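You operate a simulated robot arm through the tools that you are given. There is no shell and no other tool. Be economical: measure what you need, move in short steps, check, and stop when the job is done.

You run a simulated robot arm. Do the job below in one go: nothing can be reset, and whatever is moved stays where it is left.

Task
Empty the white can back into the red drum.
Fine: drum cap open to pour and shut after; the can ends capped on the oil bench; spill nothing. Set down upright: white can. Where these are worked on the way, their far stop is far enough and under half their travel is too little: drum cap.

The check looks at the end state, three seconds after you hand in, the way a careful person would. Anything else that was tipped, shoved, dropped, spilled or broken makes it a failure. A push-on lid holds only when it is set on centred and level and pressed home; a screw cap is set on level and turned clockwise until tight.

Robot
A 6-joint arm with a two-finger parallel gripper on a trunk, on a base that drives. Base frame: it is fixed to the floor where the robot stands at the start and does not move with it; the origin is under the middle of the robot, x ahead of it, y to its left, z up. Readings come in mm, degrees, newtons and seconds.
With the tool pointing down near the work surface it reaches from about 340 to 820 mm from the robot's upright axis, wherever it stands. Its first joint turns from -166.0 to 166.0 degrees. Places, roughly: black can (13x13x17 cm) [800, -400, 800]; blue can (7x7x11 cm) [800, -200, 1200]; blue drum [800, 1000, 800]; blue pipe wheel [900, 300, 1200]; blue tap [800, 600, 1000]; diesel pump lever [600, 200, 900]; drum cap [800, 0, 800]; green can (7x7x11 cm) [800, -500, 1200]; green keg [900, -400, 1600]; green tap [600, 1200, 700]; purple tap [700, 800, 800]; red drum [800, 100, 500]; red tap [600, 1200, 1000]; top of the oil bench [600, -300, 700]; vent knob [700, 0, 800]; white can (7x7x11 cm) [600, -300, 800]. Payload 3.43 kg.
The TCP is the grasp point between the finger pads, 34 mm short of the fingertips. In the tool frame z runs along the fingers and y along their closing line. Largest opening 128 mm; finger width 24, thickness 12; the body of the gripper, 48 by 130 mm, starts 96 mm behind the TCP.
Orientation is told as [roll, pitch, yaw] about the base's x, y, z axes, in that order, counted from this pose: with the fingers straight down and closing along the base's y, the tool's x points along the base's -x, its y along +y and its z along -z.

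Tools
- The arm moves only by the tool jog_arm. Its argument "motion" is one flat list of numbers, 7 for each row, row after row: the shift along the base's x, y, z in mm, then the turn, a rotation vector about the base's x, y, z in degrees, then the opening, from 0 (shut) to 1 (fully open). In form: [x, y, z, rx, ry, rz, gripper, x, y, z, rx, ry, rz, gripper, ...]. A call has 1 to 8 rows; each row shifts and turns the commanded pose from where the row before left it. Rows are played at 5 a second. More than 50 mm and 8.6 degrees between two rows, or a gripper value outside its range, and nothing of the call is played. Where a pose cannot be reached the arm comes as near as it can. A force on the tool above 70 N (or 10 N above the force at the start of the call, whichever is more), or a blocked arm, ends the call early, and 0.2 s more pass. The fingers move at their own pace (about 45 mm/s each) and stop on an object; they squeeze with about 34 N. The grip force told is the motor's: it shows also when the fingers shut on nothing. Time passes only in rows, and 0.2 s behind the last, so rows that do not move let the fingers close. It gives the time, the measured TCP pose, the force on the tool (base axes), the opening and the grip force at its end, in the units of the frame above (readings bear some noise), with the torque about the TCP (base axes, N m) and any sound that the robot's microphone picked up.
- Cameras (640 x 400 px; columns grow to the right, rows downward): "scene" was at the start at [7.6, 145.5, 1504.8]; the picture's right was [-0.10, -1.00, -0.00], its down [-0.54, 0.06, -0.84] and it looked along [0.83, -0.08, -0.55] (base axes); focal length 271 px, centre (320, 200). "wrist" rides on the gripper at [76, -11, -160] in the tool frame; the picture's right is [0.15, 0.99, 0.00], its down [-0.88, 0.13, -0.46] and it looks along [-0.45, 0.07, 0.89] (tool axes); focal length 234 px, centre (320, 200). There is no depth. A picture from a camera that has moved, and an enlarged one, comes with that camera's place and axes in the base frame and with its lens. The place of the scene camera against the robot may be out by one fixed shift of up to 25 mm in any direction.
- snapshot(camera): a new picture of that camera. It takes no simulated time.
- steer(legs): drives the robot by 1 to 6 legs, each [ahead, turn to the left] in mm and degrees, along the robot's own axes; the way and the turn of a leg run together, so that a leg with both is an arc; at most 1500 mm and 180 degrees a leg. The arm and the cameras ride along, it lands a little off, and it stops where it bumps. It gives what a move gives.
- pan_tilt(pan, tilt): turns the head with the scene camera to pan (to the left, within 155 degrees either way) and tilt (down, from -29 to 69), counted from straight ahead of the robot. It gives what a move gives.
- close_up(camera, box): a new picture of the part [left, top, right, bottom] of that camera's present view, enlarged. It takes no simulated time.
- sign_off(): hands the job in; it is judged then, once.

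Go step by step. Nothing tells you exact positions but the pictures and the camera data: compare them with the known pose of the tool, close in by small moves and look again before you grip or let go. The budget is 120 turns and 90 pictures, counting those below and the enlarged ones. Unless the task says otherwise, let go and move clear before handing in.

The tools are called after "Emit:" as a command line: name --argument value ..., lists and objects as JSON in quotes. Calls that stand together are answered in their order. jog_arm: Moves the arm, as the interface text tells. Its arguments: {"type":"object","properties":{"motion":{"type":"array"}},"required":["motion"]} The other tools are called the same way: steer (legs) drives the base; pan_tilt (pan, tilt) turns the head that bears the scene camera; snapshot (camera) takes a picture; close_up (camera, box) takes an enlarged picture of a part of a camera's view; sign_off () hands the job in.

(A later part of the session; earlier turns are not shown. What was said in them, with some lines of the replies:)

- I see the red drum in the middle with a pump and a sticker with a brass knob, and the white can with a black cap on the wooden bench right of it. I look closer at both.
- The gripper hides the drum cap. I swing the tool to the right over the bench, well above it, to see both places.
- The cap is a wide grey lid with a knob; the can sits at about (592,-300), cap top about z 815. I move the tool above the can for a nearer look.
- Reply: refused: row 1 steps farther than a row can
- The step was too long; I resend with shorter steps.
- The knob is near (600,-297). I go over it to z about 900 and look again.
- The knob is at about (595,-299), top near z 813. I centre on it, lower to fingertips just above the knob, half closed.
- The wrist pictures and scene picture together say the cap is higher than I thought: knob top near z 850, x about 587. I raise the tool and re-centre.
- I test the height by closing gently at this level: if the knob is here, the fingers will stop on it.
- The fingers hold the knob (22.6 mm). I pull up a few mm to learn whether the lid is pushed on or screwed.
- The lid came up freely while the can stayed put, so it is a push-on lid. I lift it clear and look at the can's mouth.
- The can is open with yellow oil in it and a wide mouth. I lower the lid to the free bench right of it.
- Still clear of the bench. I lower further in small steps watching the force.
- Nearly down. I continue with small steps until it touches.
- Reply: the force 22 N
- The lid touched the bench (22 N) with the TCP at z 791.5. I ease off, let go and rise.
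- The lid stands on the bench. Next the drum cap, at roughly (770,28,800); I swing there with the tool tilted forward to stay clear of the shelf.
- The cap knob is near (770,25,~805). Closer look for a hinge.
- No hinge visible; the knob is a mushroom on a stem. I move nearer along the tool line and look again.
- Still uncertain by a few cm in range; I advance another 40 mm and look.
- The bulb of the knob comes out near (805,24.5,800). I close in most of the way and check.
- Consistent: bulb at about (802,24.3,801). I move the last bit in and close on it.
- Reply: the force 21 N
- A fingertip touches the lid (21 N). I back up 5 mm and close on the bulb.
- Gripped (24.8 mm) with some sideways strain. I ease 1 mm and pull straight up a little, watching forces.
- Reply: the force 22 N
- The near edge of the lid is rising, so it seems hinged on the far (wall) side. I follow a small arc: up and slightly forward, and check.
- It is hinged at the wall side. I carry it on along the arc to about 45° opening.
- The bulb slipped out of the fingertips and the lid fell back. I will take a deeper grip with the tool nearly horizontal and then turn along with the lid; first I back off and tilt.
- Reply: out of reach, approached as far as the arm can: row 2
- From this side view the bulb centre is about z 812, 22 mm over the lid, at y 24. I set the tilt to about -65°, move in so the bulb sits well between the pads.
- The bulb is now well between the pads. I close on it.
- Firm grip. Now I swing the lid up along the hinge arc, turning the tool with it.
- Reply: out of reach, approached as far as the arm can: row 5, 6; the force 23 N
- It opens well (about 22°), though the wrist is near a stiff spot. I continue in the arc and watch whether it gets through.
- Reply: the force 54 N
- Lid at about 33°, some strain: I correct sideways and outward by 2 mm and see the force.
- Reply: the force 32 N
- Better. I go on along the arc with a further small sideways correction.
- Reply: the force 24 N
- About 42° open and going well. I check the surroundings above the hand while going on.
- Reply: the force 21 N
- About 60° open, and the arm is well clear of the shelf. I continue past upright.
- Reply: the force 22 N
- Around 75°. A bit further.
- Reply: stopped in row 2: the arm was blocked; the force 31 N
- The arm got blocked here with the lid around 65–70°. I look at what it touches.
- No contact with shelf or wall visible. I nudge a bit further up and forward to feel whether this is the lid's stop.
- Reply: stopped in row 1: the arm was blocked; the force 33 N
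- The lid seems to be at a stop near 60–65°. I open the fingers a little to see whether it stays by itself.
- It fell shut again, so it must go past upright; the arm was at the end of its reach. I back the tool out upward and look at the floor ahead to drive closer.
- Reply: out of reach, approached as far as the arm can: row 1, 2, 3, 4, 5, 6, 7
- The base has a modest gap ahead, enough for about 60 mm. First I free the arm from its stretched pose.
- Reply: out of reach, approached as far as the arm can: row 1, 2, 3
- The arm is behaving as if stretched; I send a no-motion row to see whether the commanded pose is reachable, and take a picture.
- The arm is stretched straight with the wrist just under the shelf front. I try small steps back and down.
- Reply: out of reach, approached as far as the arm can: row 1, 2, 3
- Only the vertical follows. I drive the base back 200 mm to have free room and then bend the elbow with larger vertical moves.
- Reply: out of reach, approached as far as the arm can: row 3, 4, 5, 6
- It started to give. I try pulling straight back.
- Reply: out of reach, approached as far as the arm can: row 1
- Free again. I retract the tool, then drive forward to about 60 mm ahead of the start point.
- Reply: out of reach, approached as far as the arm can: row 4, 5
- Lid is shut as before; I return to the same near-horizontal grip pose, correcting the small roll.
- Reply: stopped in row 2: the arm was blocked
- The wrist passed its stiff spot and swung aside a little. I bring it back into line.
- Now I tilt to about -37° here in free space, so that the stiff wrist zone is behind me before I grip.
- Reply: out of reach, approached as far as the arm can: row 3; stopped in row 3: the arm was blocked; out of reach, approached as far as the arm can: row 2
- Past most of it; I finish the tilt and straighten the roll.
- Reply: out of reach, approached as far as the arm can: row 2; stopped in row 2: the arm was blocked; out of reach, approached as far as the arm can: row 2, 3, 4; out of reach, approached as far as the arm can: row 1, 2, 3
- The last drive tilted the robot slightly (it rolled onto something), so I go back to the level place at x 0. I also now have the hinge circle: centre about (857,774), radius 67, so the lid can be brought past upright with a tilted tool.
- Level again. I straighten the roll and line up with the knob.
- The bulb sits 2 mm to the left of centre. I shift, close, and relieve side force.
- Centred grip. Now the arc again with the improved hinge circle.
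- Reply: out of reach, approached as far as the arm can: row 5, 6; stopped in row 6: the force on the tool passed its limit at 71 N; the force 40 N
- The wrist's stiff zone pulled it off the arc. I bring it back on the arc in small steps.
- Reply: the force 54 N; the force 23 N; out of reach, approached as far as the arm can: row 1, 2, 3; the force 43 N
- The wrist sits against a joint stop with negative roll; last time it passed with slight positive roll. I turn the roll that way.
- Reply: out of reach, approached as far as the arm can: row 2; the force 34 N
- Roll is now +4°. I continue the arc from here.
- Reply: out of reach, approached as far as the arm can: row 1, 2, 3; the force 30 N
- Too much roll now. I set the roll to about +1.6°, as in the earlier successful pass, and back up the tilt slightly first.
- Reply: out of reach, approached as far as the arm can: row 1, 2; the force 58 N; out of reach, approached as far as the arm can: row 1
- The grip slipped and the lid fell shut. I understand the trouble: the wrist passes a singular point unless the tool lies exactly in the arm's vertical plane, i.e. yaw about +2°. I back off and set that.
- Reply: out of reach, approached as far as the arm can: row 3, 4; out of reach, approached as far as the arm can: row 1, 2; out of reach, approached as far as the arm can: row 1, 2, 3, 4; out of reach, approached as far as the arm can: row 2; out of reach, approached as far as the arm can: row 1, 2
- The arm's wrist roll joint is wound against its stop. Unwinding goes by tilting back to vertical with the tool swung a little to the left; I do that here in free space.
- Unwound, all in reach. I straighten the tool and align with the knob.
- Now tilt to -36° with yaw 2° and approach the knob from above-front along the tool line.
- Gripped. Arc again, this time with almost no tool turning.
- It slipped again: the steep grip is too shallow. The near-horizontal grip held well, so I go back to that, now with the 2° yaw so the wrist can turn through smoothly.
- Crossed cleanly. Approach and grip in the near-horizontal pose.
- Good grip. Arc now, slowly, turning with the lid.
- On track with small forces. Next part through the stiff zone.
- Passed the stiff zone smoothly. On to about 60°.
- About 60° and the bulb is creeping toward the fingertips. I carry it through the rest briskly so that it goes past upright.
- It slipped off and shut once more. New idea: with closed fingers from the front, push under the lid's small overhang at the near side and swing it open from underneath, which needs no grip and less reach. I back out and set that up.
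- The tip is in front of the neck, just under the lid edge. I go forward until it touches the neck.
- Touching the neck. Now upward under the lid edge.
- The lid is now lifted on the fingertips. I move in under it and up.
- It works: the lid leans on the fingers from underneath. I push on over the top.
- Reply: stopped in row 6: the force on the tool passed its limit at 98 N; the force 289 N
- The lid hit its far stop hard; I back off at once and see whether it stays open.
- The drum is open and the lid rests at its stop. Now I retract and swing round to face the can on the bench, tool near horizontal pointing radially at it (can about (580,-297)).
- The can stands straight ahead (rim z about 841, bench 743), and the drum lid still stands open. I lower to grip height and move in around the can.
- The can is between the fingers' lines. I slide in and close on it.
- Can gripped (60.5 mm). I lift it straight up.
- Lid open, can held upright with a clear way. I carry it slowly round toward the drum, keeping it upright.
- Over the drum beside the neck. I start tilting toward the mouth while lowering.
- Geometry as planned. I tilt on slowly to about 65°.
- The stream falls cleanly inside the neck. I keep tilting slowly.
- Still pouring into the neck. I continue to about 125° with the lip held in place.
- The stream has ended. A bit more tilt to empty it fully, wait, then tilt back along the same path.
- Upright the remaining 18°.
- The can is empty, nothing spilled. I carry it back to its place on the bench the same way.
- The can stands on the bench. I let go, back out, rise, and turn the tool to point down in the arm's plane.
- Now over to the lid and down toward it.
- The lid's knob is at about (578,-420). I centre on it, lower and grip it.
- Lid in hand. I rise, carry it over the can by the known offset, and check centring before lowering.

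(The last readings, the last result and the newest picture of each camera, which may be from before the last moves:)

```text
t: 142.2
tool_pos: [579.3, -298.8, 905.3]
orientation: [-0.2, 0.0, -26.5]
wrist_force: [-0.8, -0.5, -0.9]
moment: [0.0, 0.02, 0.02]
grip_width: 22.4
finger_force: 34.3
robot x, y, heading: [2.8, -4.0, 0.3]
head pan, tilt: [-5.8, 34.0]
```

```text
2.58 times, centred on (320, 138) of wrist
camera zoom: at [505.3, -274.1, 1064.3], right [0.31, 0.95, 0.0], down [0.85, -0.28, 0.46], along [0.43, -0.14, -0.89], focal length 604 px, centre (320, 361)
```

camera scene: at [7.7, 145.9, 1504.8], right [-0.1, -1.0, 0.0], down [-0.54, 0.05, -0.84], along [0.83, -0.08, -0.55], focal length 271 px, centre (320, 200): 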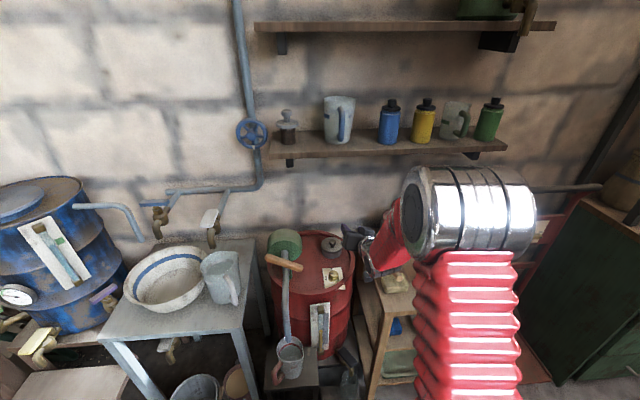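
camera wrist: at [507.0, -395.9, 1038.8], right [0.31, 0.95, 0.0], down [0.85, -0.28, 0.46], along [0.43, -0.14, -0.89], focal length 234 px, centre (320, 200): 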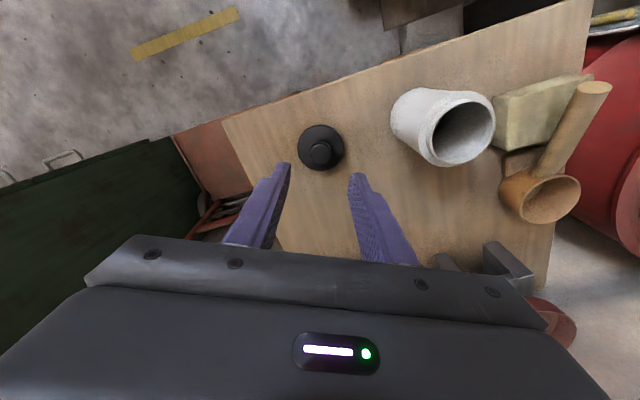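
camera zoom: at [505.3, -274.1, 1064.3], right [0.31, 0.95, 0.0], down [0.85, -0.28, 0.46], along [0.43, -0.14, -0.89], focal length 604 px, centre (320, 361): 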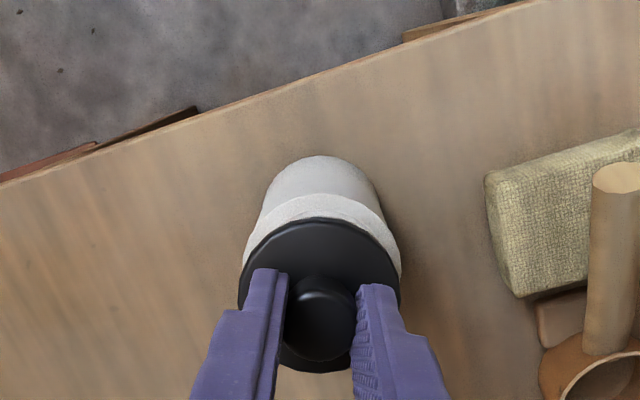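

Lid and can look concentric. I lower gently onto the rim.

Emit:
jog_arm --motion '[0, 0, -5, 0, 0, 0, 0.1, 0, 0, -4, 0, 0, 0, 0.1, 0, 0, -3, 0, 0, 0, 0.1, 0, 0, -2, 0, 0, 0, 0.1]'

```text
t: 143.2
tool_pos: [579.2, -298.8, 890.3]
orientation: [-0.1, -0.1, -26.5]
wrist_force: [0.5, 0.6, -0.4]
moment: [0.02, 0.01, -0.01]
grip_width: 22.5
finger_force: 34.0
robot x, y, heading: [1.0, 0.3, 0.2]
head pan, tilt: [-5.8, 34.0]
```

Nearly at the seat height (889) without force, so it has gone over the rim. I press it home.

Emit:
jog_arm --motion '[0, 0, -1, 0, 0, 0, 0.1, 0, 0, -1, 0, 0, 0, 0.1]'

Emit:
jog_arm --motion '[0, 0, -1.5, 0, 0, 0, 0.1, 0, 0, -1.5, 0, 0, 0, 0.1]'

```text
t: 143.8
tool_pos: [577.9, -298.2, 888.8]
orientation: [-0.1, -0.2, -26.5]
wrist_force: [-1.4, 0.6, 2.9]
moment: [0.05, -0.01, -0.02]
grip_width: 22.3
finger_force: 33.8
robot x, y, heading: [-0.5, -0.1, 0.3]
head pan, tilt: [-5.8, 34.0]
```

```text
t: 144.4
tool_pos: [578.5, -298.0, 886.9]
orientation: [-0.1, -0.3, -26.5]
wrist_force: [-3.0, 0.8, 25.4]
moment: [0.04, 0.08, -0.15]
grip_width: 22.6
finger_force: 33.9
robot x, y, heading: [-2.3, -1.8, 0.4]
head pan, tilt: [-5.8, 34.0]
```

Emit:
jog_arm --motion '[0, 0, -1.5, 0, 0, 0, 0.1, 0, 0, -1.5, 0, 0, 0, 0.1]'

```text
t: 145.0
tool_pos: [579.6, -299.0, 884.3]
orientation: [-0.1, -0.3, -26.5]
wrist_force: [0.8, -0.3, 32.1]
moment: [-0.03, -0.09, -0.11]
grip_width: 22.5
finger_force: 34.0
robot x, y, heading: [1.1, -0.7, 0.4]
head pan, tilt: [-5.8, 34.0]
```

Now I release, rise, close the fingers and press on the knob's top to make sure it is home.

Emit:
jog_arm --motion '[0, 0, 1.5, 0, 0, 0, 0.1, 0, 0, 0, 0, 0, 0, 0.4, 0, 0, 0, 0, 0, 0, 0.4, 0, 0, 30, 0, 0, 0, 0.4, 3, -1.5, 10, 0, 0, 0, 0, 0, 0, 0, 0, 0, 0, 0, 0, 0, 0, 0, 0, 0, 0]'

Emit:
jog_arm --motion '[0, 0, -10, 0, 0, 0, 0, 0, 0, -8, 0, 0, 0, 0, 0, 0, -4, 0, 0, 0, 0, 0, 0, -3, 0, 0, 0, 0]'

```text
t: 146.6
tool_pos: [581.5, -300.3, 923.5]
orientation: [-0.1, -0.1, -26.5]
wrist_force: [0.7, 0.5, 1.0]
moment: [0.0, -0.01, 0.0]
grip_width: 0.0
finger_force: 16.4
robot x, y, heading: [1.9, -6.9, 0.3]
head pan, tilt: [-5.8, 34.0]
```

```text
t: 147.6
tool_pos: [582.9, -299.8, 905.6]
orientation: [-0.1, -0.6, -26.4]
wrist_force: [-11.6, 7.9, 69.7]
moment: [0.5, 0.94, 0.01]
grip_width: 0.0
finger_force: 33.2
robot x, y, heading: [-0.1, -7.8, 0.4]
head pan, tilt: [-5.8, 34.0]
```

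Lid pressed home with 70 N. Now I go back to the drum to shut its lid: over the standing lid, fingers behind it, tool tilted about 25°.

Emit:
jog_arm --motion '[0, 0, 40, 0, 0, 0, 0, 0, 0, 25, 0, 0, 0, 0, 3, 48, 0, 0, 0, 4.7, 0, 3, 48, 0, 0, 0, 4.7, 0, 3, 48, 0, 0, 0, 4.7, 0, 3, 48, 0, 0, 0, 4.7, 0, 3, 48, 0, 0, 0, 4.7, 0, 3, 48, 0, 0, 0, 4.8, 0]'

Emit:
jog_arm --motion '[45, 6, -8, 0, -5, 0, 0, 45, 6, -8, 0, -5, 0, 0, 45, 6, -8, 0, -5, 0, 0, 45, 6, -8, 0, -5, 0, 0, 45, 6, -8, 0, -5, 0, 0, 40, 5, -6, 0, 0, 0, 0, 0, 0, 0, 0, 0, 0, 0]'

```text
t: 149.4
tool_pos: [597.4, -11.6, 963.4]
orientation: [-0.1, 0.0, 1.8]
wrist_force: [0.3, -0.1, -0.1]
moment: [-0.02, 0.03, 0.0]
grip_width: 0.0
finger_force: 32.8
robot x, y, heading: [0.4, -1.5, 0.4]
head pan, tilt: [-5.8, 34.0]
```

```text
t: 151.0
tool_pos: [861.2, 22.8, 912.6]
orientation: [-0.9, -24.6, 2.0]
wrist_force: [-0.4, -0.4, 0.2]
moment: [0.0, -0.01, -0.02]
grip_width: 0.0
finger_force: 32.7
robot x, y, heading: [1.5, -1.5, 0.2]
head pan, tilt: [-5.8, 34.0]
```

Emit:
jog_arm --motion '[12, 0, 0, 0, 0, 0, 0, 14, 0, 0, 0, 0, 0, 0, 0, 0, 0, 0, 0, 0, 0]'

Emit:
snapshot --camera "wrist"

```text
t: 151.8
tool_pos: [882.5, 21.9, 906.7]
orientation: [-1.0, -24.1, 1.9]
wrist_force: [-0.9, -0.7, -0.7]
moment: [-0.03, 0.0, -0.01]
grip_width: 0.0
finger_force: 33.3
robot x, y, heading: [-1.4, -0.4, 0.1]
head pan, tilt: [-5.8, 34.0]
```

```text
2 pictures are left
camera wrist: at [749.4, 10.4, 1021.0], right [-0.16, 0.98, -0.07], down [0.61, 0.16, 0.77], along [0.77, 0.08, -0.63], focal length 234 px, centre (320, 200)
5 turns are left
```

wrist: 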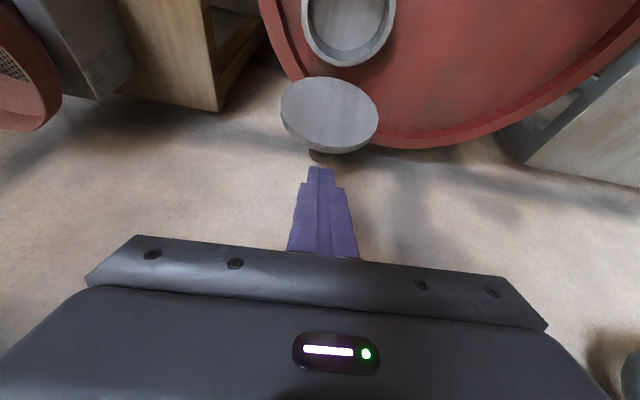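

The lid edge is just in front of the fingers. I lower behind it and pull it toward me so that it falls shut.

Emit:
jog_arm --motion '[0, 0, -8, 0, 0, 0, 0, 0, 0, -8, 0, 0, 0, 0, 0, 0, -5, 0, 0, 0, 0]'

Emit:
jog_arm --motion '[-6, 0, 0, 0, 0, 0, 0, -10, 0, 0, 0, 0, 0, 0, -10, 0, 0, 0, 0, 0, 0, -10, 0, 0, 0, 0, 0, 0, -10, 0, 0, 0, 0, 0, 0, -10, 0, 2, 0, 0, 0, 0, -5, 0, 5, 0, 0, 0, 0, 0, 0, 0, 0, 0, 0, 0]'

Emit:
close_up --camera "wrist" --box '[160, 0, 480, 200]'

```text
t: 152.6
tool_pos: [887.4, 21.7, 899.3]
orientation: [-0.9, -25.3, 2.0]
wrist_force: [0.7, 0.5, -0.8]
moment: [0.01, 0.03, -0.01]
grip_width: 0.1
finger_force: 33.4
robot x, y, heading: [1.7, 1.4, 0.4]
head pan, tilt: [-5.8, 34.0]
```

```text
t: 154.4
tool_pos: [827.5, 22.6, 904.4]
orientation: [-0.8, -25.2, 2.0]
wrist_force: [-0.4, -0.6, -0.2]
moment: [-0.03, -0.01, 0.02]
grip_width: 0.1
finger_force: 32.7
robot x, y, heading: [1.8, -1.7, 0.3]
head pan, tilt: [-5.8, 34.0]
```

```text
2.00 times, centred on (320, 100) of wrist
camera zoom: at [692.2, 9.5, 1016.7], right [-0.16, 0.98, -0.08], down [0.6, 0.16, 0.78], along [0.78, 0.08, -0.62], focal length 468 px, centre (320, 400)
4 turns are left
```

zoom: 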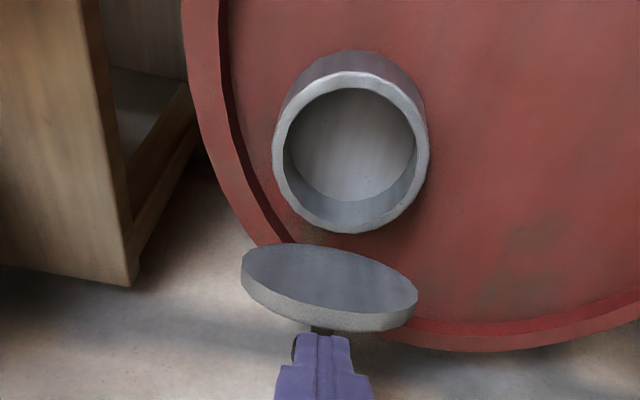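

The fingers passed too high and the lid still stands. I go back over it, hook about 25 mm deeper, pull again, then feel for the knob where it should be when shut.

Emit:
jog_arm --motion '[0, 0, 20, 0, -3, 0, 0, 20, 0, 0, 0, 0, 0, 0, 20, 0, 0, 0, 0, 0, 0, 20, 0, 0, 0, 0, 0, 0, 0, 0, 0, 0, 0, 0, 0, 0, 0, -14, 0, 0, 0, 0, 0, 0, -14, 0, 0, 0, 0, 0, 0, -12, 0, 0, 0, 0]'

Emit:
jog_arm --motion '[0, 0, 0, 0, 0, 0, 0, -8, 0, 0, 0, 0, 0, 0, -12, 0, 0, 0, 0, 0, 0, -12, 0, 0, 0, 0, 0, 0, -12, 0, 0, 0, 0, 0, 0, -12, 0, 0, 0, 0, 0, 0, -10, 0, 0, 0, 0, 0, 0, 0, 0, 0, 0, 0, 0, 0]'

Emit:
jog_arm --motion '[-17, 0, 0, 0, 0, 0, 0, -17, 0, 0, 0, 0, 0, 0, 0, 0, -12, 0, 0, 0, 0, 0, 0, -8, 0, 0, 0, 0, 0, 0, -6, 0, 0, 0, 0, 0, 0, -4, 0, 0, 0, 0, 0, 0, -4, 0, 0, 0, 0]'

```text
t: 156.2
tool_pos: [887.4, 22.5, 886.1]
orientation: [-0.9, -28.1, 2.0]
wrist_force: [-0.8, -0.4, -1.0]
moment: [-0.01, 0.02, -0.02]
grip_width: 0.0
finger_force: 32.7
robot x, y, heading: [1.2, -0.3, 0.2]
head pan, tilt: [-5.8, 34.0]
```

```text
t: 158.0
tool_pos: [822.1, 23.1, 885.0]
orientation: [-1.0, -28.2, 2.1]
wrist_force: [0.2, -0.9, -0.1]
moment: [-0.01, -0.02, 0.0]
grip_width: 0.2
finger_force: 33.8
robot x, y, heading: [0.3, -3.4, 0.0]
head pan, tilt: [-5.8, 34.0]
```

```text
t: 159.6
tool_pos: [792.3, 22.6, 853.0]
orientation: [-1.0, -28.6, 2.0]
wrist_force: [14.6, 0.3, 8.8]
moment: [0.13, -0.54, 0.12]
grip_width: 0.0
finger_force: 32.4
robot x, y, heading: [0.1, 0.2, 0.4]
head pan, tilt: [-5.8, 34.0]
3 turns are left
```

The fingers met the knob right where it is when the lid is shut. I retract clear and take the last look.

Emit:
jog_arm --motion '[0, 0, 15, 0, 0, 0, 0, 0, 0, 40, 0, 0, 0, 0, -35, -1, 35, 0, 0, 0, 0, -45, -1.5, 15, 0, 0, 0, 0, -45, -1.5, 10, 0, 0, 0, 0, -45, -1.5, 10, 0, 0, 0, 0, -30, -1, 10, 0, 0, 0, 0]'

Emit:
close_up --camera "scene" --box '[260, 200, 480, 320]'

```text
t: 161.2
tool_pos: [587.9, 16.4, 983.6]
orientation: [-1.0, -28.0, 2.0]
wrist_force: [0.1, 0.4, 0.4]
moment: [0.0, 0.04, 0.0]
grip_width: 0.0
finger_force: 32.9
robot x, y, heading: [-0.5, -2.4, 0.1]
head pan, tilt: [-5.8, 34.0]
```

```text
2.91 times, centred on (370, 260) of scene
camera zoom: at [7.6, 145.9, 1504.8], right [-0.1, -1.0, 0.0], down [-0.54, 0.05, -0.84], along [0.83, -0.08, -0.55], focal length 788 px, centre (174, 26)
2 turns are left
```

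zoom: 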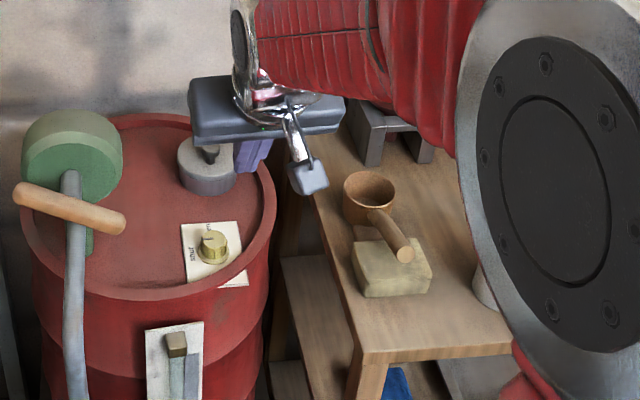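

The last picture shows the drum cap shut on its neck. The can's base is back on the bench, though the arm hides the rest of it, and nothing looks spilled or displaced, so I hand in.

Emit:
sign_off

```text
The job is handed in.
```

I poured the white can's oil back into the red drum and shut the drum cap. The can is back on the oil bench, upright, with its lid pressed on. I saw no spill.

The last picture shows the drum cap down on its neck. The arm hid most of the can in that picture. That it is upright and capped rests on setting it down by feel and then pressing the lid home with about 70 N.

- **Drum cap:** it slipped from the gripper and fell shut several times before I got it open, and I pushed it against its far stop with about 260 N before backing off.
- **Base:** one short drive forward made the robot tilt slightly, as if it had rolled onto something on the floor. I backed off at once. Nothing looked moved afterwards, but I did not find out what it was.
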